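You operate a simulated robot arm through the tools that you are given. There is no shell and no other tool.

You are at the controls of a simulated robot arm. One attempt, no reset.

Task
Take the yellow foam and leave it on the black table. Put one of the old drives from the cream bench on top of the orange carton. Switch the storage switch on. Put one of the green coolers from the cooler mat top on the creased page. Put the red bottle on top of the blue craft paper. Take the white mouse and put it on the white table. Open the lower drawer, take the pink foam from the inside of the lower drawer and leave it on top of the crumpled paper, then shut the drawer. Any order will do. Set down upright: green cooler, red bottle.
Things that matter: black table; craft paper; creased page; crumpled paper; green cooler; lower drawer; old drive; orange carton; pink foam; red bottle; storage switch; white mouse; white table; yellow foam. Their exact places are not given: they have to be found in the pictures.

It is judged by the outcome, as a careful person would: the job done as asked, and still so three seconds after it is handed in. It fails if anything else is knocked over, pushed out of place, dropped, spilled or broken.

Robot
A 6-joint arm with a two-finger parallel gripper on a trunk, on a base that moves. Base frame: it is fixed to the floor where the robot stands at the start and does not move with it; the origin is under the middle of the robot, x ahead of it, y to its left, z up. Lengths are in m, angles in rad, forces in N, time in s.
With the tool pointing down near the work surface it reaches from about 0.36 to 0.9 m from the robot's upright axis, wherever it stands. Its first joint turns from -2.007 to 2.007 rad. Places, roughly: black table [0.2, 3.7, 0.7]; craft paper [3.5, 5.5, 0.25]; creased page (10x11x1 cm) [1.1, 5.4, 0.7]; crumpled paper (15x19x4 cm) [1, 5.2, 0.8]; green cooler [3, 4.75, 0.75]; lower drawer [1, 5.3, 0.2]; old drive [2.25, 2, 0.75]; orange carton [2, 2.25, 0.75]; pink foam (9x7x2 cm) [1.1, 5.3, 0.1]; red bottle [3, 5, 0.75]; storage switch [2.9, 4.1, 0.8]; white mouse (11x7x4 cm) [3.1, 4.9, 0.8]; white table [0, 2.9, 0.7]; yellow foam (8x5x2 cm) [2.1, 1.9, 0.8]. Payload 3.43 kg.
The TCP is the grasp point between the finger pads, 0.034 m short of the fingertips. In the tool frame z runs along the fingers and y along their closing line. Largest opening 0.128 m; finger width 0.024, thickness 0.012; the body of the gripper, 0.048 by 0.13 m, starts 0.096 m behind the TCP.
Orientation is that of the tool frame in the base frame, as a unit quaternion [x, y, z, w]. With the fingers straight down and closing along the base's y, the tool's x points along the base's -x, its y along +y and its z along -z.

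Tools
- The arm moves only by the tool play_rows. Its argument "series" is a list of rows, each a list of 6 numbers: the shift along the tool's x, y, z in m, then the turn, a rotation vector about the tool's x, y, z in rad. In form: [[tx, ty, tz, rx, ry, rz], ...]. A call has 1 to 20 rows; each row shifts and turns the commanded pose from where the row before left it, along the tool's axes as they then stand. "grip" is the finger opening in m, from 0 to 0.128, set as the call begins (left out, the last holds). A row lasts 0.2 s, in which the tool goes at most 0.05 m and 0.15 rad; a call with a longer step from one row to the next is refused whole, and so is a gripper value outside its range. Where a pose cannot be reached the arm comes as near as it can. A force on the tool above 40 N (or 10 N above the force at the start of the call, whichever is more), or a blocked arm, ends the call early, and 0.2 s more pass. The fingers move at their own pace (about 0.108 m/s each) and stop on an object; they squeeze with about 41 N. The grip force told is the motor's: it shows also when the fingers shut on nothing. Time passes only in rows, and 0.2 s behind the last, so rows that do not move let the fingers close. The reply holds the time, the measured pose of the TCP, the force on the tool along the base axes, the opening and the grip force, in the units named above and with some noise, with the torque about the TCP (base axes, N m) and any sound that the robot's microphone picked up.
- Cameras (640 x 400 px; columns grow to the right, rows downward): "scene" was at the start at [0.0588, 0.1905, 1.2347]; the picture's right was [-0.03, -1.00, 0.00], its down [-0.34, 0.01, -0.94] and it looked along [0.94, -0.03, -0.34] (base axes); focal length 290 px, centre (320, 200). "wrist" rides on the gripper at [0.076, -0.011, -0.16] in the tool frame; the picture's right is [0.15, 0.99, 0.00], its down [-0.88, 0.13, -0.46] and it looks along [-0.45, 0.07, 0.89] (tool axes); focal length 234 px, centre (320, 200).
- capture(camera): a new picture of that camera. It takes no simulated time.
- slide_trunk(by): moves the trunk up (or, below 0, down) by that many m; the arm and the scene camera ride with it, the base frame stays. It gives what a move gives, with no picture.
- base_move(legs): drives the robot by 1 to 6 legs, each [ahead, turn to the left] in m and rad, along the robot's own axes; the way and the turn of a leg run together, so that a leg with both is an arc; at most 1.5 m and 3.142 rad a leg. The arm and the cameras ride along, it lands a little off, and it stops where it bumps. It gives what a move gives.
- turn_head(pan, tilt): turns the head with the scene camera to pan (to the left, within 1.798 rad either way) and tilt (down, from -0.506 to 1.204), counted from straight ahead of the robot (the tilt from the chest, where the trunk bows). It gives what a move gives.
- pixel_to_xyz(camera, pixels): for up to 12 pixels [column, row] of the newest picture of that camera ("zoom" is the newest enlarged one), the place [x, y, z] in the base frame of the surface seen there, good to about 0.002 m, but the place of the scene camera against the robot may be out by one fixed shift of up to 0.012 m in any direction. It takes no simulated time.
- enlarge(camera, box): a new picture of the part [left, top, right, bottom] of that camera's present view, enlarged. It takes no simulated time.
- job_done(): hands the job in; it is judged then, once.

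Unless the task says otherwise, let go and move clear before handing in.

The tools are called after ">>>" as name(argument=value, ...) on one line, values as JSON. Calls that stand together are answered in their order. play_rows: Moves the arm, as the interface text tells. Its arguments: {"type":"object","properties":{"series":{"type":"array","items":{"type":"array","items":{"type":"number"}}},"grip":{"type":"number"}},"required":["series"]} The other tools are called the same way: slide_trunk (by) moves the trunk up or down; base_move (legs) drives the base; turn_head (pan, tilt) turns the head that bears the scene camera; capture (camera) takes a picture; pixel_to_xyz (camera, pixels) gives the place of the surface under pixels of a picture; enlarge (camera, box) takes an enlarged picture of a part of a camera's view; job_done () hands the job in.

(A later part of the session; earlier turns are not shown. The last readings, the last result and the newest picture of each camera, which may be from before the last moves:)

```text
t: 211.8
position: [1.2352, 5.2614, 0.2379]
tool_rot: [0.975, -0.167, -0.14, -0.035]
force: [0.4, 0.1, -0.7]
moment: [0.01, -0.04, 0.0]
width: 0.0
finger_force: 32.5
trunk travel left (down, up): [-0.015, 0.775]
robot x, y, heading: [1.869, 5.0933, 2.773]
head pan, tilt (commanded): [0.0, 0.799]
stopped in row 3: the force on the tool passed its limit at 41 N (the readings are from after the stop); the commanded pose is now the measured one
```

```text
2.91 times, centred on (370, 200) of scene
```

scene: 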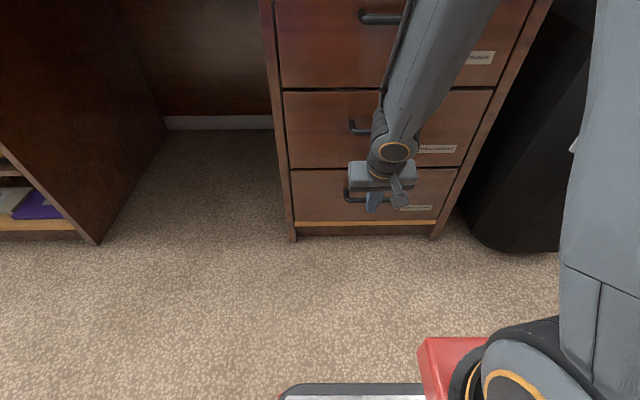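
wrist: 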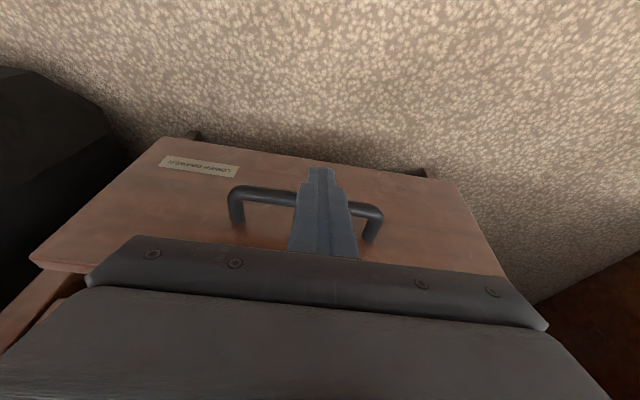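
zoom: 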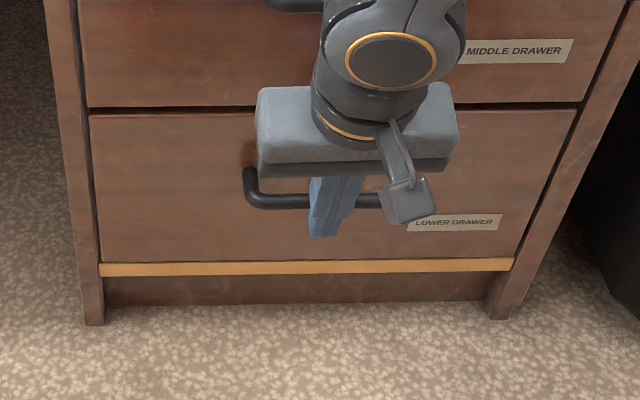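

The force stop shows that the drawer is fully closed, and the orange strip below is visible as it was at the start. I'll back the tool away and verify.

>>> play_rows(series=[[0.02, 0, -0.006, 0, 0, 0], [0.04, 0, -0.012, 0, 0, 0], [0, 0, 0, 0, 0, 0]])

>>> base_move(legs=[[-0.3, 0]])

>>> capture(camera="scene")

>>> enlarge(camera="scene", box=[260, 80, 460, 230])

```text
t: 212.6
position: [1.291, 5.2418, 0.2391]
tool_rot: [0.976, -0.167, -0.138, -0.036]
force: [-1.1, 0.4, 0.8]
moment: [-0.04, -0.01, 0.03]
width: 0.0001
finger_force: 33.3
out of reach, approached as far as the arm can: row 2
trunk travel left (down, up): [-0.015, 0.775]
robot x, y, heading: [1.8719, 5.0941, 2.775]
head pan, tilt (commanded): [0.0, 0.799]
```

```text
t: 214.7
position: [1.5742, 5.1321, 0.2384]
tool_rot: [0.976, -0.167, -0.138, -0.036]
force: [0.5, 1.0, 0.7]
moment: [-0.01, 0.02, 0.02]
width: 0.0002
finger_force: 33.1
trunk travel left (down, up): [-0.015, 0.775]
robot x, y, heading: [2.1552, 4.983, 2.775]
head pan, tilt (commanded): [0.0, 0.799]
```

```text
taken
```

scene: 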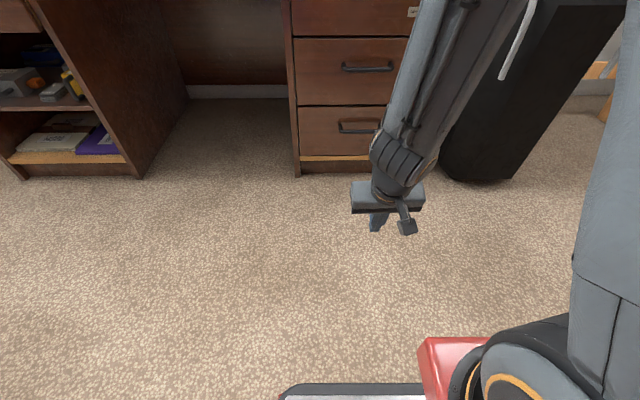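

```text
2.67 times, centred on (360, 155) of scene
```

zoom: 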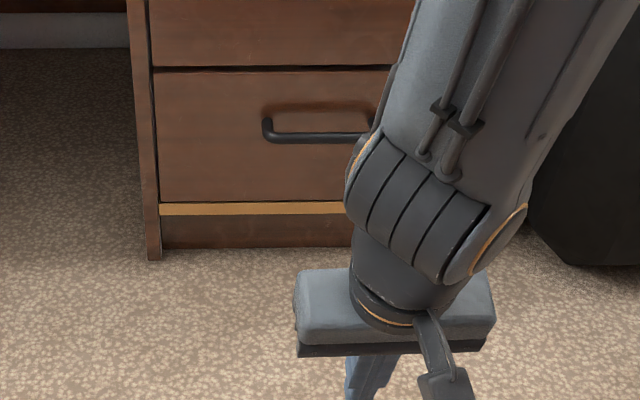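

I'll verify that the lower drawer face is flush with the middle one.

>>> pixel_to_xyz(camera="scene", pixels=[[320, 85], [320, 125], [320, 145], [350, 90], [345, 145]])

>>> play_rows(series=[[0, 0, 0, 0, 0.1, 0], [0, 0, 0, 0, 0.1, 0], [0, 0, 0, 0, 0.09, 0], [0, 0, -0.045, 0, 0, 0], [0, 0, -0.045, 0, 0, 0], [0, 0, -0.045, 0, 0, 0]])

>>> slide_trunk(by=0.4)

>>> slide_trunk(by=0.2)

```text
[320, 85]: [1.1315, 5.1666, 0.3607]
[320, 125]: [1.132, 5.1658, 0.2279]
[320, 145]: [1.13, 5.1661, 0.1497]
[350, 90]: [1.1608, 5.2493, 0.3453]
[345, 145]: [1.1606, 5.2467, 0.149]
```

```text
t: 216.1
position: [1.5885, 5.1268, 0.3712]
tool_rot: [0.982, -0.172, -0.062, -0.042]
force: [-0.1, 0.2, -0.1]
moment: [0.0, -0.01, 0.01]
width: 0.0
finger_force: 32.7
out of reach, approached as far as the arm can: row 1, 2
trunk travel left (down, up): [-0.015, 0.775]
robot x, y, heading: [2.1534, 4.9842, 2.773]
head pan, tilt (commanded): [0.0, 0.799]
```

```text
t: 219.9
position: [1.5902, 5.1276, 0.7726]
tool_rot: [0.982, -0.173, -0.061, -0.041]
force: [0.3, 0.3, -0.4]
moment: [0.0, -0.01, -0.01]
width: 0.0001
finger_force: 33.2
trunk travel left (down, up): [-0.415, 0.375]
robot x, y, heading: [2.153, 4.9827, 2.776]
head pan, tilt (commanded): [0.0, 0.799]
```

```text
t: 222.1
position: [1.5881, 5.1288, 0.9735]
tool_rot: [0.982, -0.171, -0.062, -0.041]
force: [0.4, 0.1, 0.3]
moment: [0.01, 0.03, 0.01]
width: 0.0
finger_force: 33.0
trunk travel left (down, up): [-0.615, 0.175]
robot x, y, heading: [2.1544, 4.9865, 2.77]
head pan, tilt (commanded): [0.0, 0.799]
```

The drawer faces are flush, so the drawer is shut. I'll straighten the tool's leftover tilt and then check its orientation.

>>> play_rows(series=[[0, 0, 0, -0.03, 0.068, 0], [0, 0, 0, -0.03, 0.068, 0], [0, 0, 0, 0, 0, 0]], grip=0.1)

>>> turn_head(pan=0.0, tilt=0.6)

>>> capture(camera="scene")

```text
t: 222.9
position: [1.5908, 5.1287, 0.9721]
tool_rot: [0.985, -0.174, 0.0, 0.001]
force: [0.4, -1.2, 0.5]
moment: [-0.03, -0.05, -0.01]
width: 0.1002
finger_force: 0.0
trunk travel left (down, up): [-0.615, 0.175]
robot x, y, heading: [2.1568, 4.9844, 2.771]
head pan, tilt (commanded): [0.0, 0.799]
```

```text
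t: 223.6
position: [1.5885, 5.1286, 0.9723]
tool_rot: [0.985, -0.171, -0.001, 0.0]
force: [0.5, 0.0, 0.5]
moment: [-0.01, -0.01, -0.02]
width: 0.1001
finger_force: 0.1
trunk travel left (down, up): [-0.615, 0.175]
robot x, y, heading: [2.1543, 4.9864, 2.777]
head pan, tilt (commanded): [0.0, 0.6]
```

```text
taken
```

scene: 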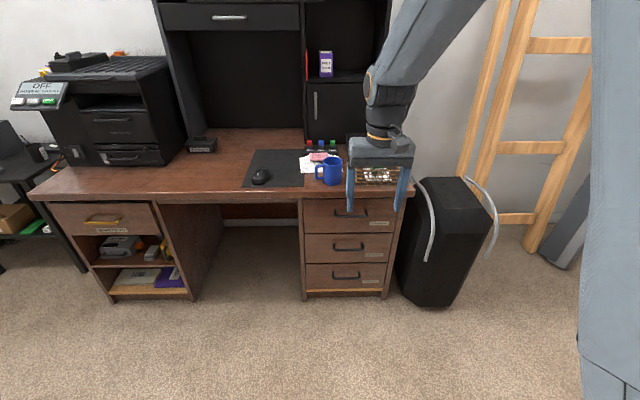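

All is in order at the desk. Now for the red bottle: I'll turn toward the far right corner and look for it and the blue craft paper.

>>> base_move(legs=[[0, -2.4]])

>>> turn_head(pan=0.0, tilt=0.5)

>>> capture(camera="scene")

```text
t: 229.7
position: [2.6661, 5.266, 0.9718]
tool_rot: [-0.2, 0.98, 0.001, 0.001]
force: [-0.8, 0.1, -0.1]
moment: [0.0, 0.02, -0.04]
width: 0.0998
finger_force: 0.1
trunk travel left (down, up): [-0.615, 0.175]
robot x, y, heading: [2.1572, 4.9832, 0.385]
head pan, tilt (commanded): [0.0, 0.6]
```

```text
t: 230.3
position: [2.6653, 5.2661, 0.9723]
tool_rot: [-0.2, 0.98, 0.001, 0.001]
force: [0.2, -0.3, -0.1]
moment: [-0.02, 0.0, 0.02]
width: 0.1
finger_force: 0.0
trunk travel left (down, up): [-0.615, 0.175]
robot x, y, heading: [2.1528, 4.9868, 0.382]
head pan, tilt (commanded): [0.0, 0.499]
```

```text
taken
```

scene: 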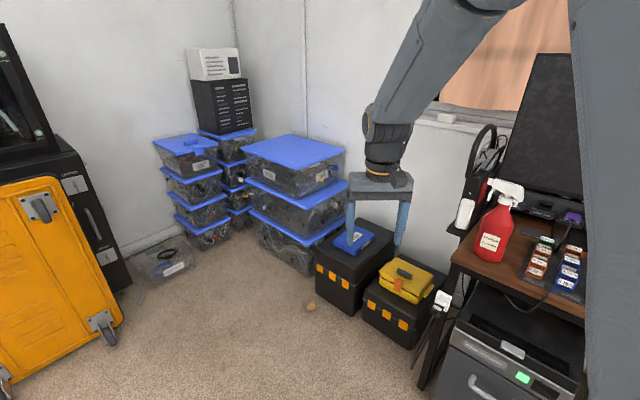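

The red bottle is at (494,230). There are two black floor boxes, one with a blue item on top at (355,240) and one with a yellow box at (405,280). I'll enlarge to find the craft paper.

>>> enlarge(camera="scene", box=[290, 200, 460, 340])

>>> pixel_to_xyz(camera="zoom", pixels=[[200, 120], [250, 100], [180, 150], [150, 130], [300, 120], [240, 155], [430, 230], [210, 110], [110, 190], [350, 110], [75, 300], [230, 130]])

```text
2.86 times, centred on (375, 270) of scene
```

zoom: 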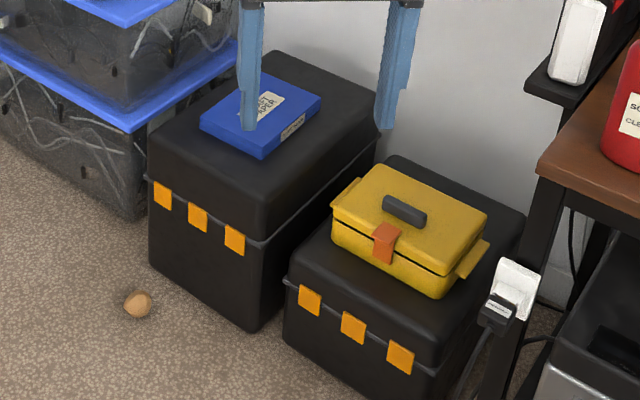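

```text
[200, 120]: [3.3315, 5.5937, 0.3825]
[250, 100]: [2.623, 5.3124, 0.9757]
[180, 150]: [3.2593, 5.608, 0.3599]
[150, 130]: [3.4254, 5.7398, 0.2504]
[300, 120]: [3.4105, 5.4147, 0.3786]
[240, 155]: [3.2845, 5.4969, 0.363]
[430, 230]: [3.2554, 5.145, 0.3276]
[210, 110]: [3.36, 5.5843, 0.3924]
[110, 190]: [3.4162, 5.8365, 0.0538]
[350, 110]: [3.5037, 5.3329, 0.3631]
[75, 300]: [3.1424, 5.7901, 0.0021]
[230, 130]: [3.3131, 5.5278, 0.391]
```

The blue "CRAFT PAPER" pack lies flat on the black box, with its top at z≈0.391 near (3.33, 5.54). Now I'll measure the red bottle.

>>> enlarge(camera="scene", box=[440, 165, 560, 275])

>>> pixel_to_xyz(camera="zoom", pixels=[[290, 70], [230, 60], [340, 90], [290, 115], [300, 140], [290, 180], [270, 250], [330, 260], [220, 250], [290, 340], [240, 110], [245, 85]])

```text
3.64 times, centred on (500, 220) of scene
```

zoom: 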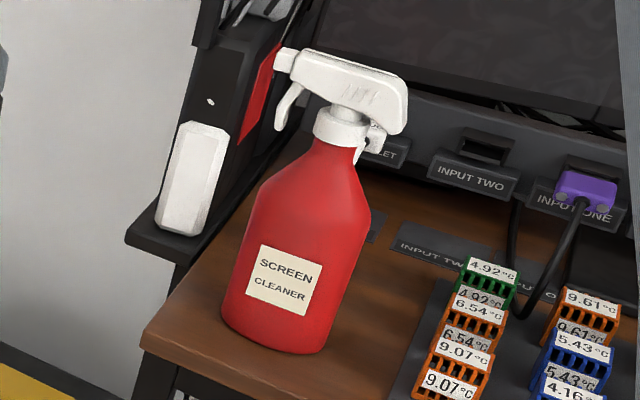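

```text
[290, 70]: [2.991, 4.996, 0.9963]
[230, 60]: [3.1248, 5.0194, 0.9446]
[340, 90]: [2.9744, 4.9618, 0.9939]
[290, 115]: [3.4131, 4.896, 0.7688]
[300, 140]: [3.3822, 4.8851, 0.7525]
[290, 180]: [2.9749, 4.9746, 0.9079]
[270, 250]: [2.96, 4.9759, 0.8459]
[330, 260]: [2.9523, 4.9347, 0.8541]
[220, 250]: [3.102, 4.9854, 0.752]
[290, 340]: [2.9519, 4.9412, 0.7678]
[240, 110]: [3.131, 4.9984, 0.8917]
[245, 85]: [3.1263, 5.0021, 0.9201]
```

The bottle is about 25 cm tall (base at 0.753, head top at about 1.005), with a red body tapering to a white spray head pointing along the table edge. I'll raise the trunk for clearance and drive a bit closer.

>>> slide_trunk(by=0.17)

>>> base_move(legs=[[0, 0.14], [0.22, 0], [0, -0.72]])

>>> capture(camera="wrist")

>>> turn_head(pan=0.0, tilt=0.6)

>>> capture(camera="scene")

```text
t: 232.2
position: [2.6652, 5.2665, 1.1414]
tool_rot: [-0.2, 0.98, 0.0, -0.001]
force: [0.0, -0.3, -0.6]
moment: [-0.03, -0.01, 0.01]
width: 0.0998
finger_force: 0.0
trunk travel left (down, up): [-0.785, 0.005]
robot x, y, heading: [2.1584, 4.9881, 0.386]
head pan, tilt (commanded): [0.0, 0.499]
```

```text
t: 236.5
position: [2.9257, 5.0446, 1.1423]
tool_rot: [0.093, 0.996, 0.002, 0.001]
force: [-0.3, -0.7, 1.5]
moment: [0.01, -0.01, -0.02]
width: 0.1002
finger_force: 0.0
trunk travel left (down, up): [-0.785, 0.005]
robot x, y, heading: [2.345, 5.0951, -0.204]
head pan, tilt (commanded): [0.0, 0.499]
```

```text
taken
```

wrist: 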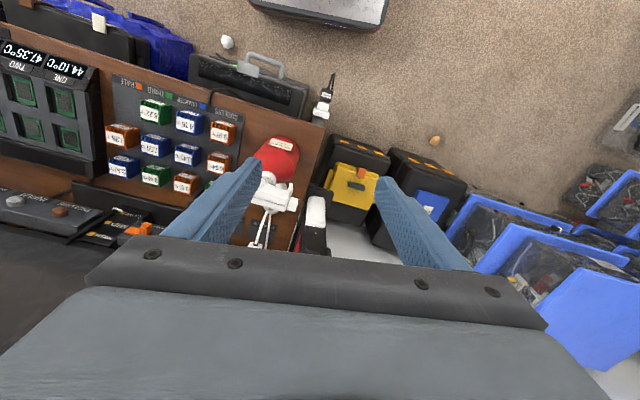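

```text
t: 237.2
position: [2.9257, 5.044, 1.1419]
tool_rot: [0.094, 0.996, 0.001, 0.0]
force: [0.0, -0.1, 0.3]
moment: [-0.02, 0.0, -0.02]
width: 0.1
finger_force: 0.0
trunk travel left (down, up): [-0.785, 0.005]
robot x, y, heading: [2.3483, 5.0969, -0.207]
head pan, tilt (commanded): [0.0, 0.6]
```

```text
taken
```

scene: 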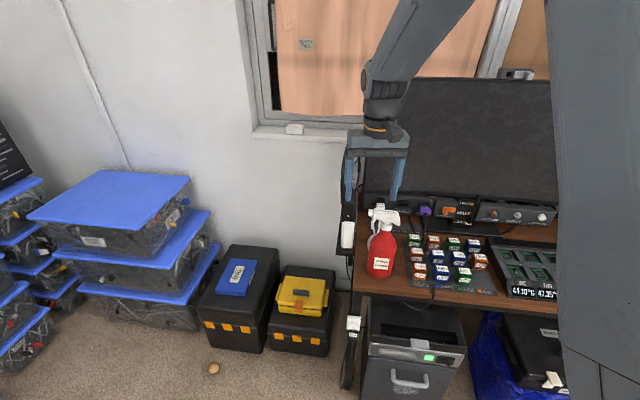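

I'll enlarge the wrist view around the bottle at (275,175).

>>> enlarge(camera="wrist", box=[220, 120, 340, 260])

>>> enlarge(camera="scene", box=[330, 180, 470, 310])

```text
2.86 times, centred on (280, 190) of wrist
```

zoom: 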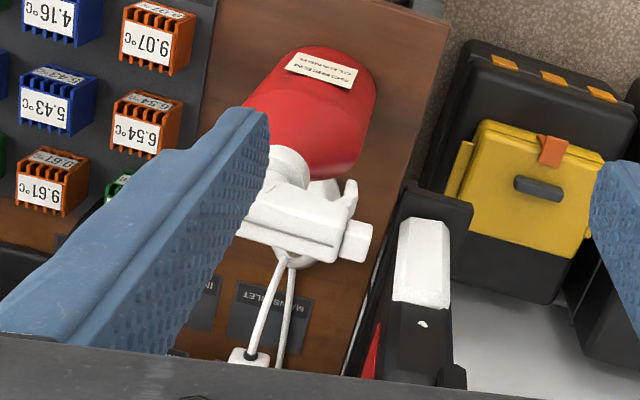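

```text
3.08 times, centred on (400, 245) of scene
```

zoom: 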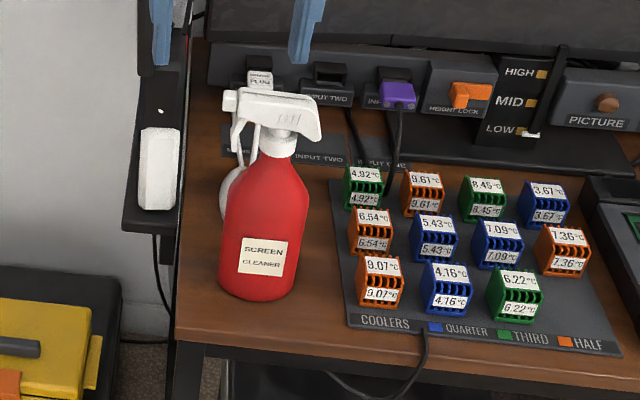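

The spray nozzle points to my left along the table edge, so I'll grip front-to-back across the neck and shoulder. I'll move over the bottle at this height and turn the tool by −90°.

>>> play_rows(series=[[-0.03, -0.037, 0, 0, 0, 0], [-0.03, -0.037, 0, 0, 0, 0], [0, 0, 0, 0, 0, -0.14], [0, 0, 0, 0, 0, -0.14], [0, 0, 0, 0, 0, -0.14], [0, 0, 0, 0, 0, -0.14], [0, 0, 0, 0, 0, -0.14], [0, 0, 0, 0, 0, -0.14], [0, 0, 0, 0, 0, -0.14], [0, 0, 0, 0, 0, -0.14], [0, 0, 0, 0, 0, -0.14], [0, 0, 0, 0, 0, -0.14], [0, 0, 0, 0, 0, 0]])

>>> capture(camera="wrist")

>>> capture(camera="scene")

```text
t: 239.9
position: [2.9696, 4.96, 1.1426]
tool_rot: [-0.571, 0.821, 0.001, 0.0]
force: [-0.6, 0.3, 0.4]
moment: [-0.01, 0.01, 0.02]
width: 0.1001
finger_force: 0.2
trunk travel left (down, up): [-0.785, 0.005]
robot x, y, heading: [2.345, 5.0967, -0.205]
head pan, tilt (commanded): [0.0, 0.6]
```

```text
taken
```

wrist: 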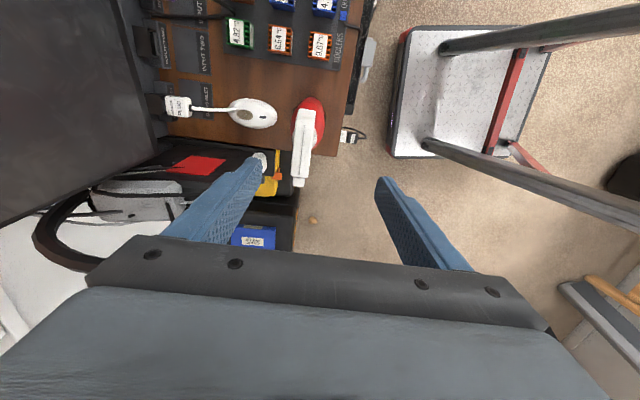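

```text
taken
```

scene: 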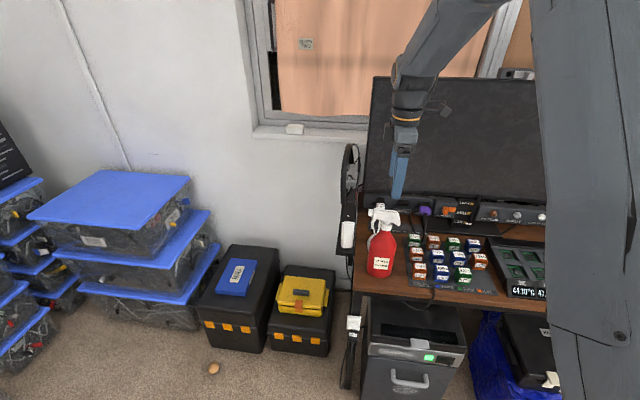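

The turn worked. I'll measure the spray head and body from above, around (305,140).

>>> enlarge(camera="wrist", box=[240, 80, 370, 200])

>>> pixel_to_xyz(camera="zoom", pixels=[[330, 100], [325, 150], [320, 200], [305, 260], [300, 300], [295, 330], [350, 130], [365, 90], [300, 60], [350, 60], [375, 130], [285, 130]])

```text
3.33 times, centred on (305, 140) of wrist
```

zoom: 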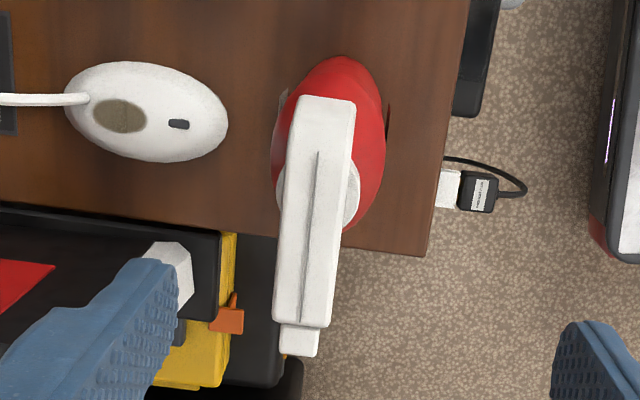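

```text
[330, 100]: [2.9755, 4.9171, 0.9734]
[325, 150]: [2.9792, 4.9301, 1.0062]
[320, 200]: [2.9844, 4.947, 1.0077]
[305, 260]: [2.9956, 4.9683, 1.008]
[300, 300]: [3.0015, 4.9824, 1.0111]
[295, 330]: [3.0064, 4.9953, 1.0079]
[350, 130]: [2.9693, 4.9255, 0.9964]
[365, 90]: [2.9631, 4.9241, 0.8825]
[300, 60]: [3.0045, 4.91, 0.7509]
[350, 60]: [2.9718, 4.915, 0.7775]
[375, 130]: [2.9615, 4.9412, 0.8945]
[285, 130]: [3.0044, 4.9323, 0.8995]
```

I'll sample more points on the red body and the collar to locate the bottle's axis.

>>> pixel_to_xyz(camera="zoom", pixels=[[280, 160], [280, 120], [300, 85], [325, 70], [355, 70], [375, 95], [383, 130], [383, 160], [375, 195], [360, 222], [353, 195], [347, 215]])

>>> enlarge(camera="scene", box=[350, 190, 420, 290])

>>> pixel_to_xyz(camera="zoom", pixels=[[250, 120], [350, 120], [290, 175], [330, 175], [310, 200], [270, 240], [370, 240], [255, 280], [375, 280], [265, 330], [370, 330], [310, 330]])

```text
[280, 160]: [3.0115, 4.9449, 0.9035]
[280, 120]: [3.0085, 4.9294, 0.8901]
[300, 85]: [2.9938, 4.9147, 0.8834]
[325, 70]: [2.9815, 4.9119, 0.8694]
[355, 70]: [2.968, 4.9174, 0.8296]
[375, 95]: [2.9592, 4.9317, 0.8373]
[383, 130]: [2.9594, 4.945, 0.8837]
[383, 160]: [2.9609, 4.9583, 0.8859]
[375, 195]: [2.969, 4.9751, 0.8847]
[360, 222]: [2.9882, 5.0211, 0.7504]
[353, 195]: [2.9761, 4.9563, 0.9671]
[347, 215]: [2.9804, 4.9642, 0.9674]
```

```text
4.00 times, centred on (385, 240) of scene
```

zoom: 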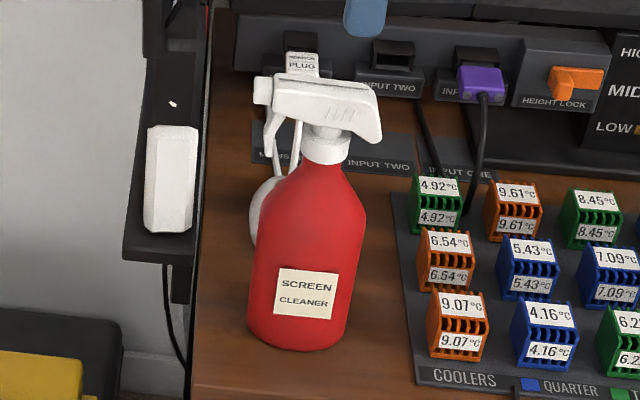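

```text
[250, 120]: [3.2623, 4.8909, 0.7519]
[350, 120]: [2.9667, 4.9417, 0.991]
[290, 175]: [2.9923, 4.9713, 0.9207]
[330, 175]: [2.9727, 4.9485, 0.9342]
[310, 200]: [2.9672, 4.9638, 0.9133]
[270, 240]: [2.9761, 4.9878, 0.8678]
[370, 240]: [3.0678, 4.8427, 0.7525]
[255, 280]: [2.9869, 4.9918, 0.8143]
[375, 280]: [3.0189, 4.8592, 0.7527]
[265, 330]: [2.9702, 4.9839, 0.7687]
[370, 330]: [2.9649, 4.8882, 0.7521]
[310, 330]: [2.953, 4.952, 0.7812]
```

The body is elliptical, about 5.4 cm thick front-to-back near z 0.885, with its axis at about (2.986, 4.948) and the head top at 1.008. I'll align and descend so the gripper body stays just above the spray head.

>>> play_rows(series=[[0.0056, -0.0196, 0, 0, 0, 0.02], [0, 0, 0.045, 0, 0, 0], [0, 0, 0.045, 0, 0, 0], [0, 0, 0.045, 0, 0, 0], [0, 0, 0.04, 0, 0, 0], [0, 0, 0, 0, 0, 0]])

>>> capture(camera="wrist")

>>> enlarge(camera="scene", box=[340, 130, 460, 290])

```text
t: 241.3
position: [2.9872, 4.9453, 0.968]
tool_rot: [-0.561, 0.828, 0.001, 0.001]
force: [-0.5, 0.2, -0.3]
moment: [-0.02, -0.03, -0.04]
width: 0.1
finger_force: 0.1
trunk travel left (down, up): [-0.785, 0.005]
robot x, y, heading: [2.3451, 5.0968, -0.202]
head pan, tilt (commanded): [0.0, 0.6]
```

```text
taken
```

wrist: 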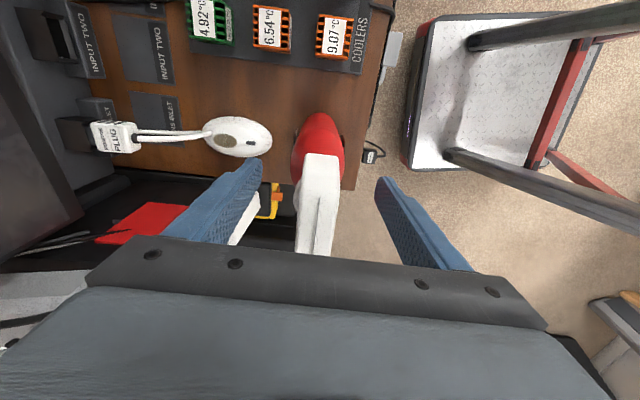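

```text
2.50 times, centred on (400, 210) of scene
```

zoom: 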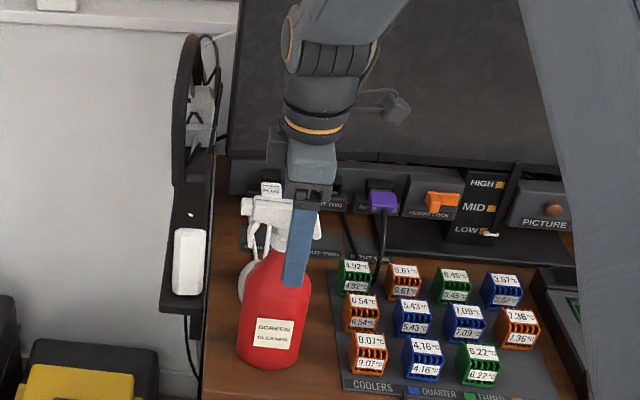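

The spray head sits centred between the fingers at (318,200). I'll descend the last 5 cm and close gently on the shoulder.

>>> play_rows(series=[[0, 0, 0.025, 0, 0, 0], [0, 0, 0.015, 0, 0, 0], [0, 0, 0.009, 0, 0, 0], [0, 0, 0, 0, 0, 0]])

>>> capture(camera="wrist")

>>> enlarge(camera="scene", box=[340, 150, 440, 290])

```text
t: 242.3
position: [2.9857, 4.9484, 0.917]
tool_rot: [-0.562, 0.827, -0.001, 0.0]
force: [-0.1, -0.8, 0.2]
moment: [0.02, 0.01, 0.02]
width: 0.1
finger_force: 0.0
trunk travel left (down, up): [-0.785, 0.005]
robot x, y, heading: [2.3435, 5.0964, -0.202]
head pan, tilt (commanded): [0.0, 0.6]
```

```text
taken
```

wrist: 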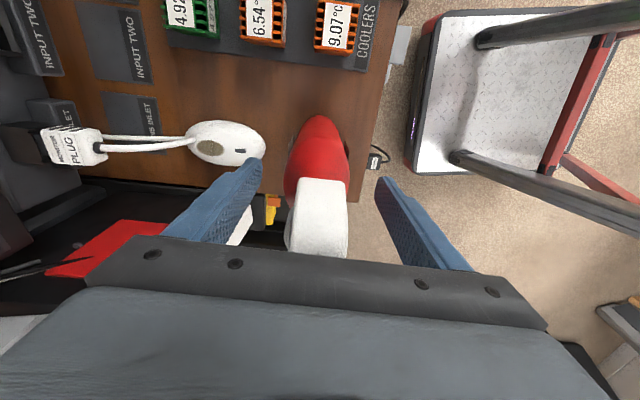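

```text
2.86 times, centred on (390, 220) of scene
```

zoom: 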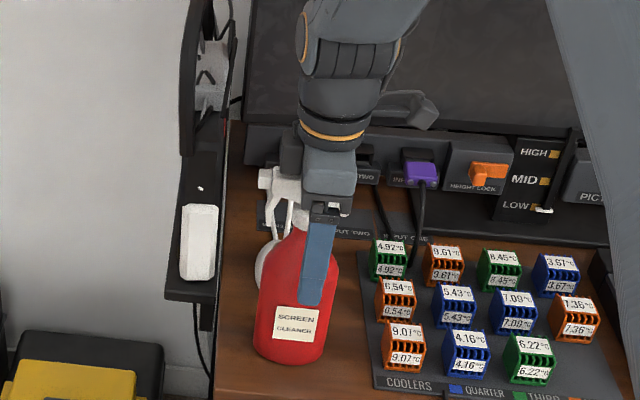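

The fingers straddle the shoulder and nothing touches yet. Closing now.

>>> play_rows(series=[[0, 0, 0, 0, 0, 0], [0, 0, 0, 0, 0, 0], [0, 0, 0, 0, 0, 0]], grip=0.02)

>>> capture(camera="wrist")

>>> enlarge(camera="scene", box=[340, 150, 440, 290])

```text
t: 243.2
position: [2.9859, 4.9481, 0.9194]
tool_rot: [-0.561, 0.828, 0.0, 0.002]
force: [1.1, 0.3, 1.4]
moment: [0.03, -0.05, -0.04]
width: 0.0595
finger_force: 41.1
trunk travel left (down, up): [-0.785, 0.005]
robot x, y, heading: [2.3448, 5.0916, -0.203]
head pan, tilt (commanded): [0.0, 0.6]
```

```text
taken
```

wrist: 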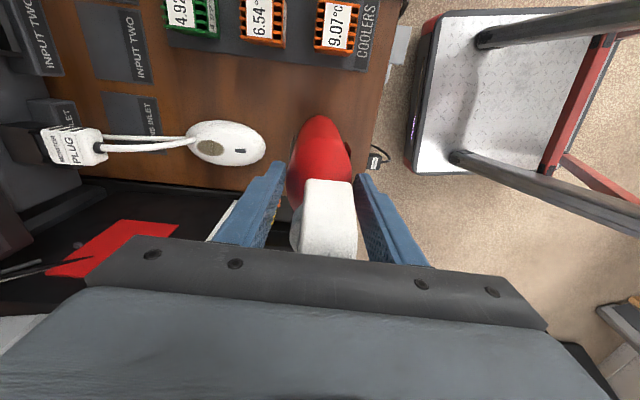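

```text
2.86 times, centred on (390, 220) of scene
```

zoom: 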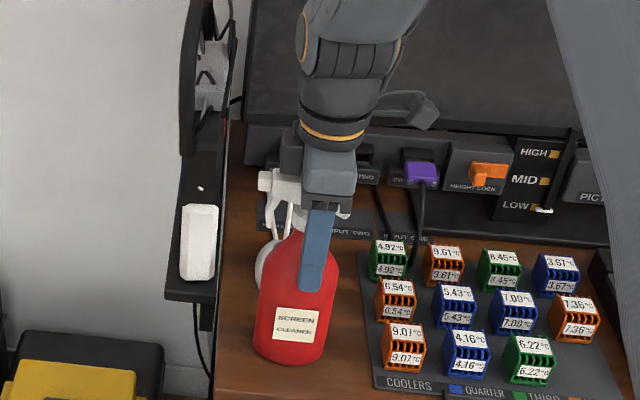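

Gripped at 0.0595. I'll lift slowly by 4 cm and check that the bottle comes along.

>>> play_rows(series=[[0, 0, -0.008, 0, 0, 0], [0, 0, -0.012, 0, 0, 0], [0, 0, -0.02, 0, 0, 0], [0, 0, 0, 0, 0, 0], [0, 0, 0, 0, 0, 0]])

>>> capture(camera="wrist")

>>> enlarge(camera="scene", box=[340, 150, 440, 290])

```text
t: 244.3
position: [2.9874, 4.9479, 0.9577]
tool_rot: [-0.561, 0.828, 0.0, 0.001]
force: [-0.1, 1.1, -4.7]
moment: [-0.06, 0.05, 0.03]
width: 0.0594
finger_force: 40.9
trunk travel left (down, up): [-0.785, 0.005]
robot x, y, heading: [2.3426, 5.0973, -0.204]
head pan, tilt (commanded): [0.0, 0.6]
```

```text
taken
```

wrist: 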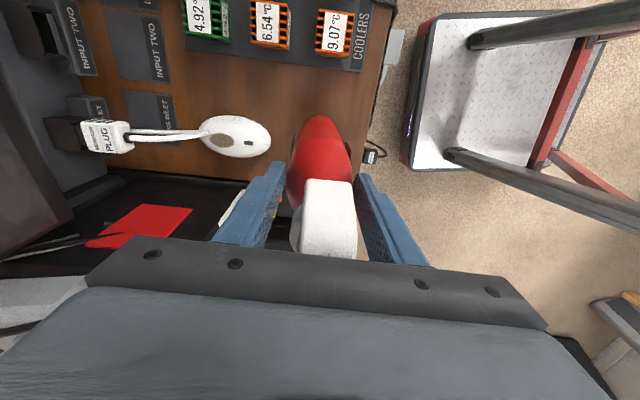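

```text
2.86 times, centred on (390, 220) of scene
```

zoom: 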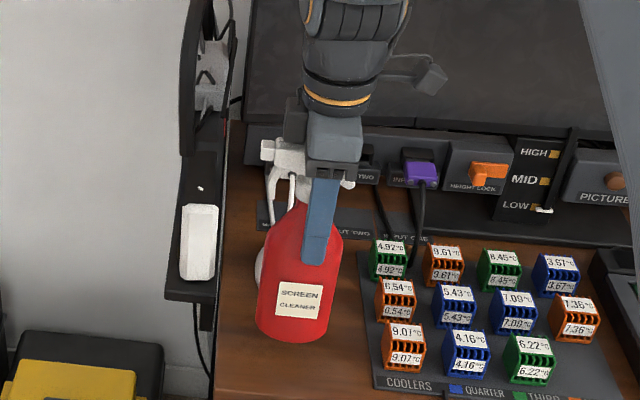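

The bottle hangs upright, weighing about 0.5 kg. I'll lift it well clear, then back away from the table before turning toward the craft paper.

>>> play_rows(series=[[0, 0, -0.03, 0, 0, 0], [0, 0, -0.04, 0, 0, 0], [0, 0, -0.04, 0, 0, 0], [0, 0, -0.04, 0, 0, 0], [0, 0, -0.03, 0, 0, 0], [0, 0, 0, 0, 0, 0]])

>>> base_move(legs=[[-0.22, 0], [0, 0.674]])

>>> capture(camera="wrist")

>>> turn_head(pan=0.0, tilt=0.6)

>>> capture(camera="scene")

```text
t: 245.8
position: [2.9876, 4.9471, 1.1392]
tool_rot: [-0.561, 0.828, 0.001, 0.001]
force: [-0.1, 0.1, -3.7]
moment: [0.0, 0.02, 0.0]
width: 0.0592
finger_force: 40.9
trunk travel left (down, up): [-0.785, 0.005]
robot x, y, heading: [2.3454, 5.0957, -0.211]
head pan, tilt (commanded): [0.0, 0.6]
```

```text
t: 249.2
position: [2.7271, 5.4196, 1.1387]
tool_rot: [0.8, -0.6, -0.001, -0.001]
force: [0.6, 0.7, -4.9]
moment: [-0.08, -0.02, -0.02]
width: 0.0597
finger_force: 40.6
trunk travel left (down, up): [-0.785, 0.005]
robot x, y, heading: [2.1282, 5.1407, 0.458]
head pan, tilt (commanded): [0.0, 0.6]
```

```text
taken
```

wrist: 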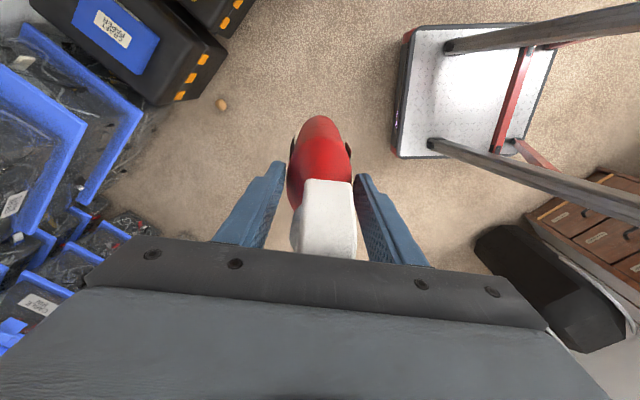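

```text
t: 249.8
position: [2.7281, 5.4192, 1.1381]
tool_rot: [0.8, -0.6, -0.001, 0.0]
force: [-0.7, 0.9, -4.4]
moment: [-0.05, 0.02, -0.01]
width: 0.0595
finger_force: 40.8
trunk travel left (down, up): [-0.785, 0.005]
robot x, y, heading: [2.129, 5.1395, 0.459]
head pan, tilt (commanded): [0.0, 0.6]
```

```text
taken
```

scene: 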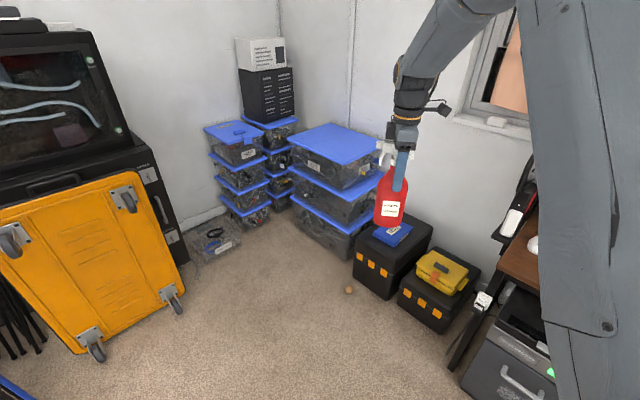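

The craft pack shows at wrist (118,30). I'll get a wrist-based measurement, which is more exact, and also measure the box front and the small ball on the floor.

>>> pixel_to_xyz(camera="wrist", pixels=[[118, 30], [138, 66], [80, 18], [152, 42], [110, 45], [100, 5], [175, 95], [222, 105], [240, 30], [130, 10]])

>>> enlarge(camera="wrist", box=[30, 0, 260, 130])

```text
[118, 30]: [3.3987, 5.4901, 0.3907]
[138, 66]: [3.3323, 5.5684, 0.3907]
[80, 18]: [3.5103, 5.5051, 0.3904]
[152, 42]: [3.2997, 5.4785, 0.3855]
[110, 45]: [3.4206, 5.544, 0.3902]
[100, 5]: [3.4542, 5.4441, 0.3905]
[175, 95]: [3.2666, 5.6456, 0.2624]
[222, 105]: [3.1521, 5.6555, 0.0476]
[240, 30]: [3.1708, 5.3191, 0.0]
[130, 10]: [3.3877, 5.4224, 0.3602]
```

```text
2.78 times, centred on (145, 65) of wrist
```

zoom: 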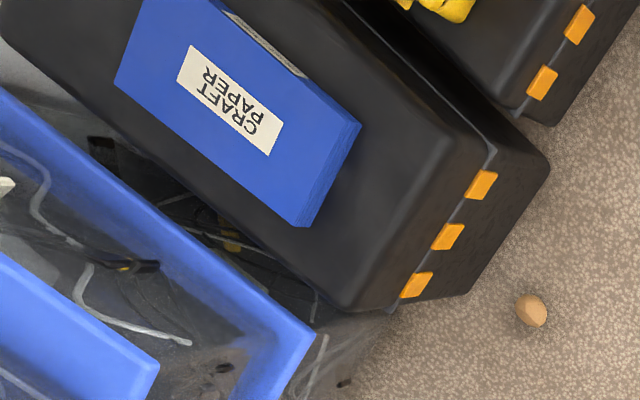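

From the wrist measurements, the pack is about 22×12 cm, centred near (3.41, 5.495), with its top at z 0.3905. I'll drive to about (2.675, 5.346), staying clear of the ball and the boxes.

>>> base_move(legs=[[0, -0.097], [0.58, 0], [0, -0.15]])

>>> capture(camera="wrist")

>>> turn_head(pan=-0.1, tilt=0.8)

>>> capture(camera="scene")

```text
t: 254.3
position: [3.3251, 5.4598, 1.1372]
tool_rot: [0.716, -0.698, 0.0, -0.001]
force: [-0.6, -0.1, -4.3]
moment: [-0.02, 0.04, 0.0]
width: 0.0595
finger_force: 41.2
trunk travel left (down, up): [-0.785, 0.005]
robot x, y, heading: [2.675, 5.3427, 0.2]
head pan, tilt (commanded): [0.0, 0.6]
```

```text
taken
```

wrist: 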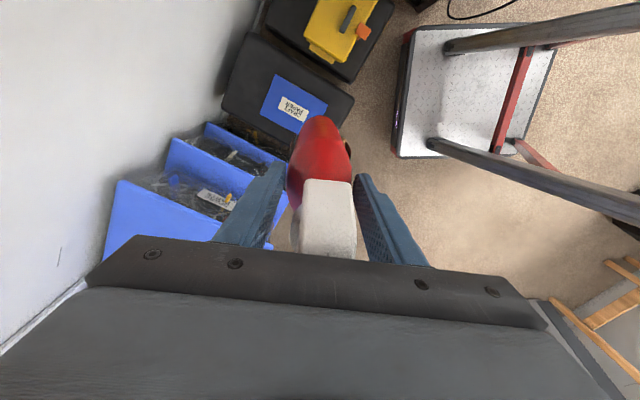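

```text
t: 255.0
position: [3.323, 5.4583, 1.1374]
tool_rot: [0.716, -0.698, 0.0, -0.001]
force: [-0.6, 1.0, -3.9]
moment: [-0.04, 0.01, 0.0]
width: 0.0594
finger_force: 41.1
trunk travel left (down, up): [-0.785, 0.005]
robot x, y, heading: [2.6804, 5.3428, 0.203]
head pan, tilt (commanded): [-0.099, 0.799]
```

```text
taken
```

scene: 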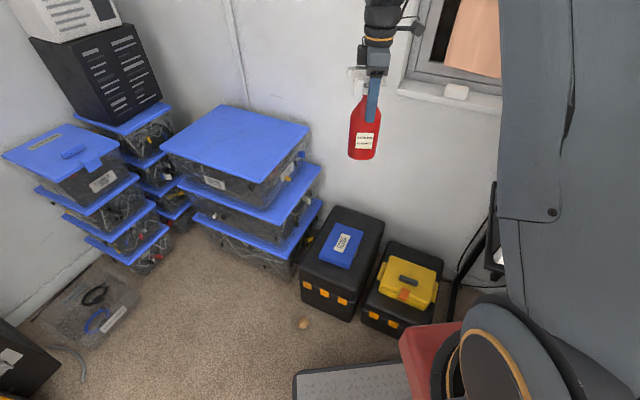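

I can see the craft pack clearly: wrist (293,103), scene (340,245). I'll measure its corners in both views.

>>> enlarge(camera="wrist", box=[220, 50, 360, 150])

>>> pixel_to_xyz(camera="wrist", pixels=[[276, 78], [263, 117], [323, 105], [293, 103], [285, 125], [300, 92], [255, 60], [228, 115], [350, 100]])

>>> pixel_to_xyz(camera="scene", pixels=[[332, 224], [362, 232], [350, 266], [319, 257], [341, 245], [345, 210], [310, 280], [375, 235]])

```text
4.00 times, centred on (290, 100) of wrist
```

zoom: 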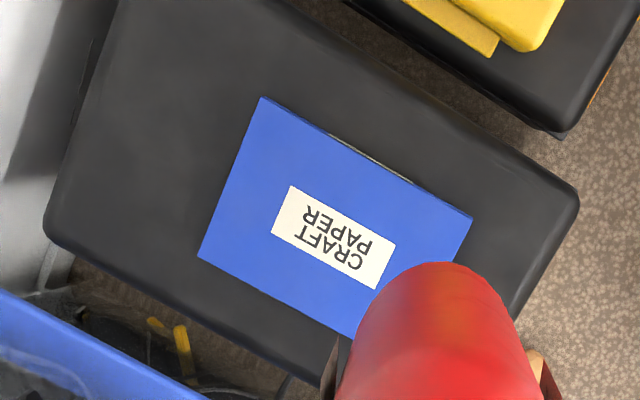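

```text
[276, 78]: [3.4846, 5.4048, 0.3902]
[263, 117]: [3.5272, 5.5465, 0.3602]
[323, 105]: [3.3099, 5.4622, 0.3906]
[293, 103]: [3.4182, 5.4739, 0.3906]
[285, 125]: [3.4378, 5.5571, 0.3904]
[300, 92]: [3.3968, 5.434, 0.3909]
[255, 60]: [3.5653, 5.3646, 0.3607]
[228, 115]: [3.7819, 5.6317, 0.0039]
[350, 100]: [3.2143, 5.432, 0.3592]
```

```text
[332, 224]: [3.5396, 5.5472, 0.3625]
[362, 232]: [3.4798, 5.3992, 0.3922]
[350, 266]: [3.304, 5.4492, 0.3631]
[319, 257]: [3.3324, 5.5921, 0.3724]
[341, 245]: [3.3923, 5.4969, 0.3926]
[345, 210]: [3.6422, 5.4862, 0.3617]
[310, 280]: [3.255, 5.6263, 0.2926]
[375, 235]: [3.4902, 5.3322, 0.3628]
```

Both views agree: the pack's centre is about (3.410, 5.4915), its top at z 0.3905, and its long axis at −0.31 rad. I'll centre the bottle over it and align the thin side with the pack's long axis.

>>> play_rows(series=[[-0.0152, -0.0437, 0, 0, 0, 0], [-0.0152, -0.0437, 0, 0, 0, 0], [0, 0, 0, 0, 0, 0.113], [0, 0, 0, 0, 0, 0.113], [0, 0, 0, 0, 0, 0.112], [0, 0, 0, 0, 0, 0]])

>>> slide_trunk(by=-0.4)

>>> capture(camera="wrist")

>>> capture(camera="scene")

```text
t: 256.4
position: [3.4117, 5.4907, 1.1373]
tool_rot: [-0.589, 0.808, 0.001, 0.001]
force: [0.2, -0.1, -3.7]
moment: [-0.04, -0.01, 0.04]
width: 0.0597
finger_force: 40.9
trunk travel left (down, up): [-0.785, 0.005]
robot x, y, heading: [2.6763, 5.3407, 0.195]
head pan, tilt (commanded): [-0.099, 0.799]
```

```text
t: 260.3
position: [3.4117, 5.4917, 0.7398]
tool_rot: [-0.589, 0.808, 0.0, 0.001]
force: [0.4, -0.5, -4.1]
moment: [-0.04, -0.03, -0.01]
width: 0.0597
finger_force: 41.0
trunk travel left (down, up): [-0.385, 0.405]
robot x, y, heading: [2.6737, 5.3432, 0.198]
head pan, tilt (commanded): [-0.099, 0.799]
```

```text
taken
```

wrist: 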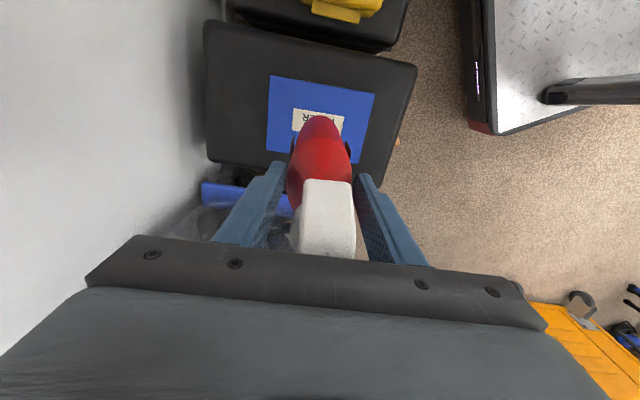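

```text
taken
```

scene: 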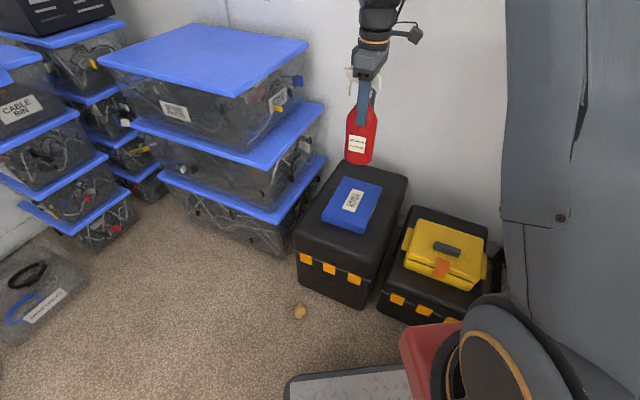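

The pack's centre at (316,121) lines up with the tool axis. I'll lower the trunk further until the bottle is about 1.5 cm above the pack.

>>> slide_trunk(by=-0.165)

>>> capture(camera="scene")

>>> enlarge(camera="scene", box=[280, 60, 460, 220])

```text
t: 262.1
position: [3.4103, 5.4902, 0.5722]
tool_rot: [-0.589, 0.808, 0.001, 0.001]
force: [-0.1, -0.7, -5.7]
moment: [-0.04, 0.0, -0.02]
width: 0.0597
finger_force: 41.3
trunk travel left (down, up): [-0.22, 0.57]
robot x, y, heading: [2.674, 5.3377, 0.2]
head pan, tilt (commanded): [-0.099, 0.799]
```

```text
taken
```

scene: 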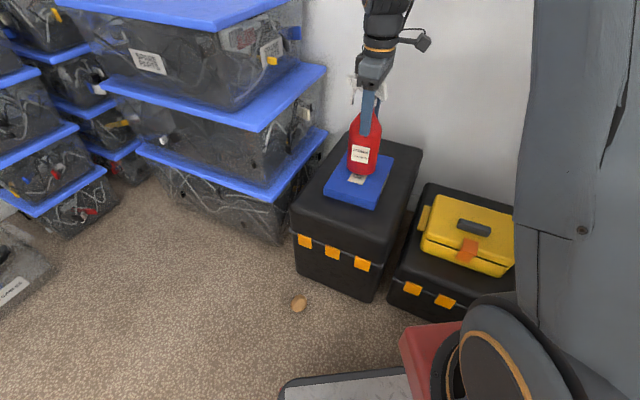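

```text
2.50 times, centred on (370, 140) of scene
```

zoom: 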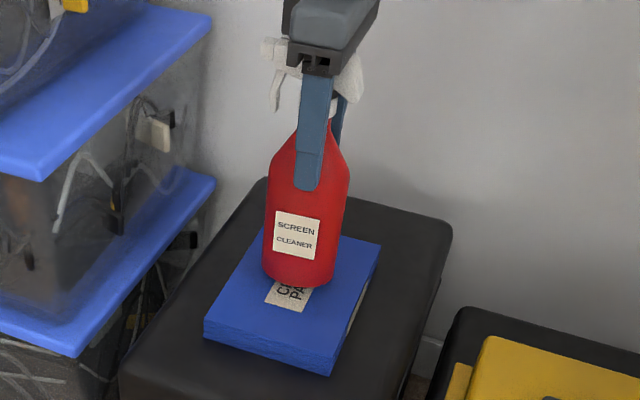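

The bottle is about 1.5 cm above the pack and well inside its edges. I'll lower it gently with the arm.

>>> play_rows(series=[[0, 0, 0.006, 0, 0, 0], [0, 0, 0.004, 0, 0, 0], [0, 0, 0.002, 0, 0, 0], [0, 0, 0.001, 0, 0, 0], [0, 0, 0, 0, 0, 0]])

```text
t: 263.3
position: [3.4115, 5.4905, 0.5583]
tool_rot: [-0.589, 0.808, 0.001, 0.0]
force: [0.0, -0.2, -5.6]
moment: [-0.01, -0.02, -0.02]
width: 0.0597
finger_force: 41.2
trunk travel left (down, up): [-0.22, 0.57]
robot x, y, heading: [2.6752, 5.3434, 0.2]
head pan, tilt (commanded): [-0.099, 0.799]
```

>>> play_rows(series=[[0, 0, 0.0015, 0, 0, 0], [0, 0, 0.001, 0, 0, 0], [0, 0, 0, 0, 0, 0]])

```text
t: 264.1
position: [3.4122, 5.4913, 0.5589]
tool_rot: [-0.59, 0.808, -0.002, 0.002]
force: [0.0, -2.4, 19.5]
moment: [-0.06, 0.55, 0.05]
width: 0.0599
finger_force: 41.2
trunk travel left (down, up): [-0.22, 0.57]
robot x, y, heading: [2.6772, 5.3425, 0.199]
head pan, tilt (commanded): [-0.099, 0.799]
```

Contact (Fz 19.5 N). I'll ease off slightly, then open the fingers and rise straight up past the spray head.

>>> play_rows(series=[[0, 0, -0.0012, 0, 0, 0], [0, 0, 0, 0, 0, 0]])

>>> play_rows(series=[[0, 0, 0, 0, 0, 0], [0, 0, 0, 0, 0, 0], [0, 0, 0, 0, 0, 0]], grip=0.09)

>>> enlarge(camera="scene", box=[280, 60, 460, 220])

>>> capture(camera="wrist")

```text
t: 264.7
position: [3.4128, 5.4907, 0.5581]
tool_rot: [-0.589, 0.808, 0.0, 0.002]
force: [4.1, -2.0, 9.6]
moment: [-0.01, -0.52, -0.09]
width: 0.0595
finger_force: 40.9
trunk travel left (down, up): [-0.22, 0.57]
robot x, y, heading: [2.6727, 5.3421, 0.194]
head pan, tilt (commanded): [-0.099, 0.799]
```

```text
t: 265.5
position: [3.4119, 5.4915, 0.558]
tool_rot: [-0.589, 0.808, 0.001, 0.0]
force: [-0.2, 0.7, -0.2]
moment: [0.01, 0.02, 0.0]
width: 0.0898
finger_force: 0.0
trunk travel left (down, up): [-0.22, 0.57]
robot x, y, heading: [2.6769, 5.3472, 0.202]
head pan, tilt (commanded): [-0.099, 0.799]
```

```text
2.50 times, centred on (370, 140) of scene
```

zoom: 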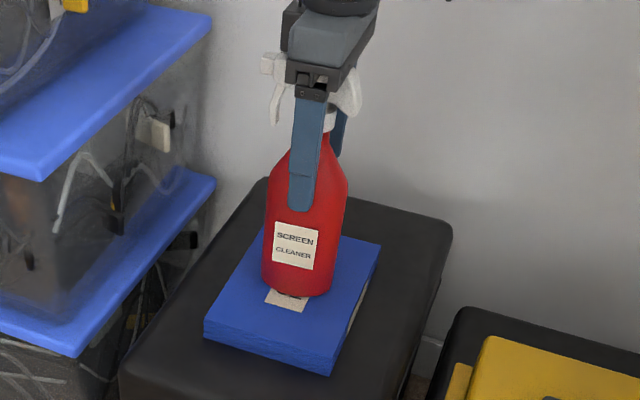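

```text
taken
```

wrist: 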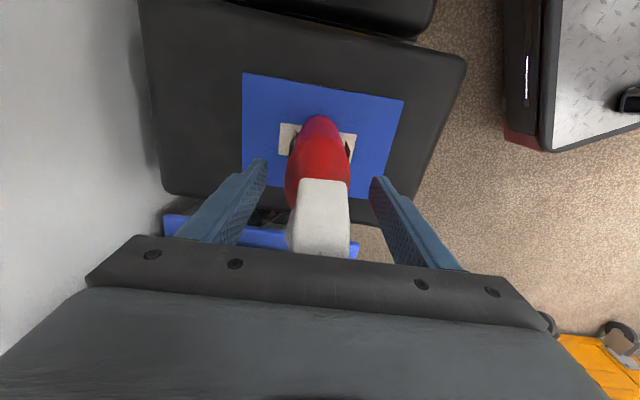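

The bottle stands upright on the craft paper. Rising straight up.

>>> play_rows(series=[[0, 0, -0.02, 0, 0, 0], [0, 0, -0.04, 0, 0, 0], [0, 0, -0.045, 0, 0, 0], [0, 0, -0.045, 0, 0, 0], [0, 0, -0.045, 0, 0, 0], [0, 0, 0, 0, 0, 0]])

>>> slide_trunk(by=0.4)

>>> capture(camera="scene")

>>> capture(camera="wrist")

```text
t: 266.9
position: [3.4108, 5.4957, 0.7541]
tool_rot: [-0.589, 0.808, 0.0, 0.001]
force: [-1.2, -0.2, -0.6]
moment: [-0.01, 0.0, -0.05]
width: 0.0899
finger_force: 0.1
trunk travel left (down, up): [-0.22, 0.57]
robot x, y, heading: [2.6759, 5.3419, 0.195]
head pan, tilt (commanded): [-0.099, 0.799]
```

```text
t: 270.8
position: [3.4109, 5.4924, 1.1544]
tool_rot: [-0.589, 0.808, 0.0, 0.001]
force: [-0.6, 0.2, -0.6]
moment: [0.02, -0.03, 0.03]
width: 0.09
finger_force: 0.1
trunk travel left (down, up): [-0.62, 0.17]
robot x, y, heading: [2.6752, 5.3426, 0.197]
head pan, tilt (commanded): [-0.099, 0.799]
```

```text
taken
```

scene: 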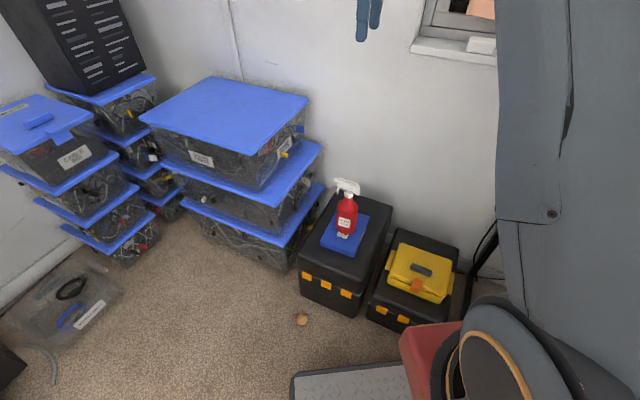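

```text
taken
```

wrist: 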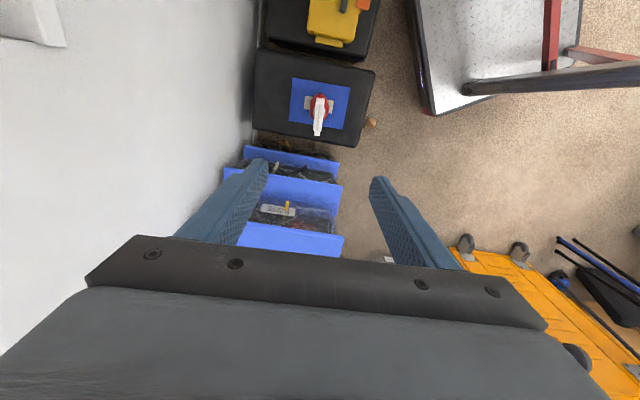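

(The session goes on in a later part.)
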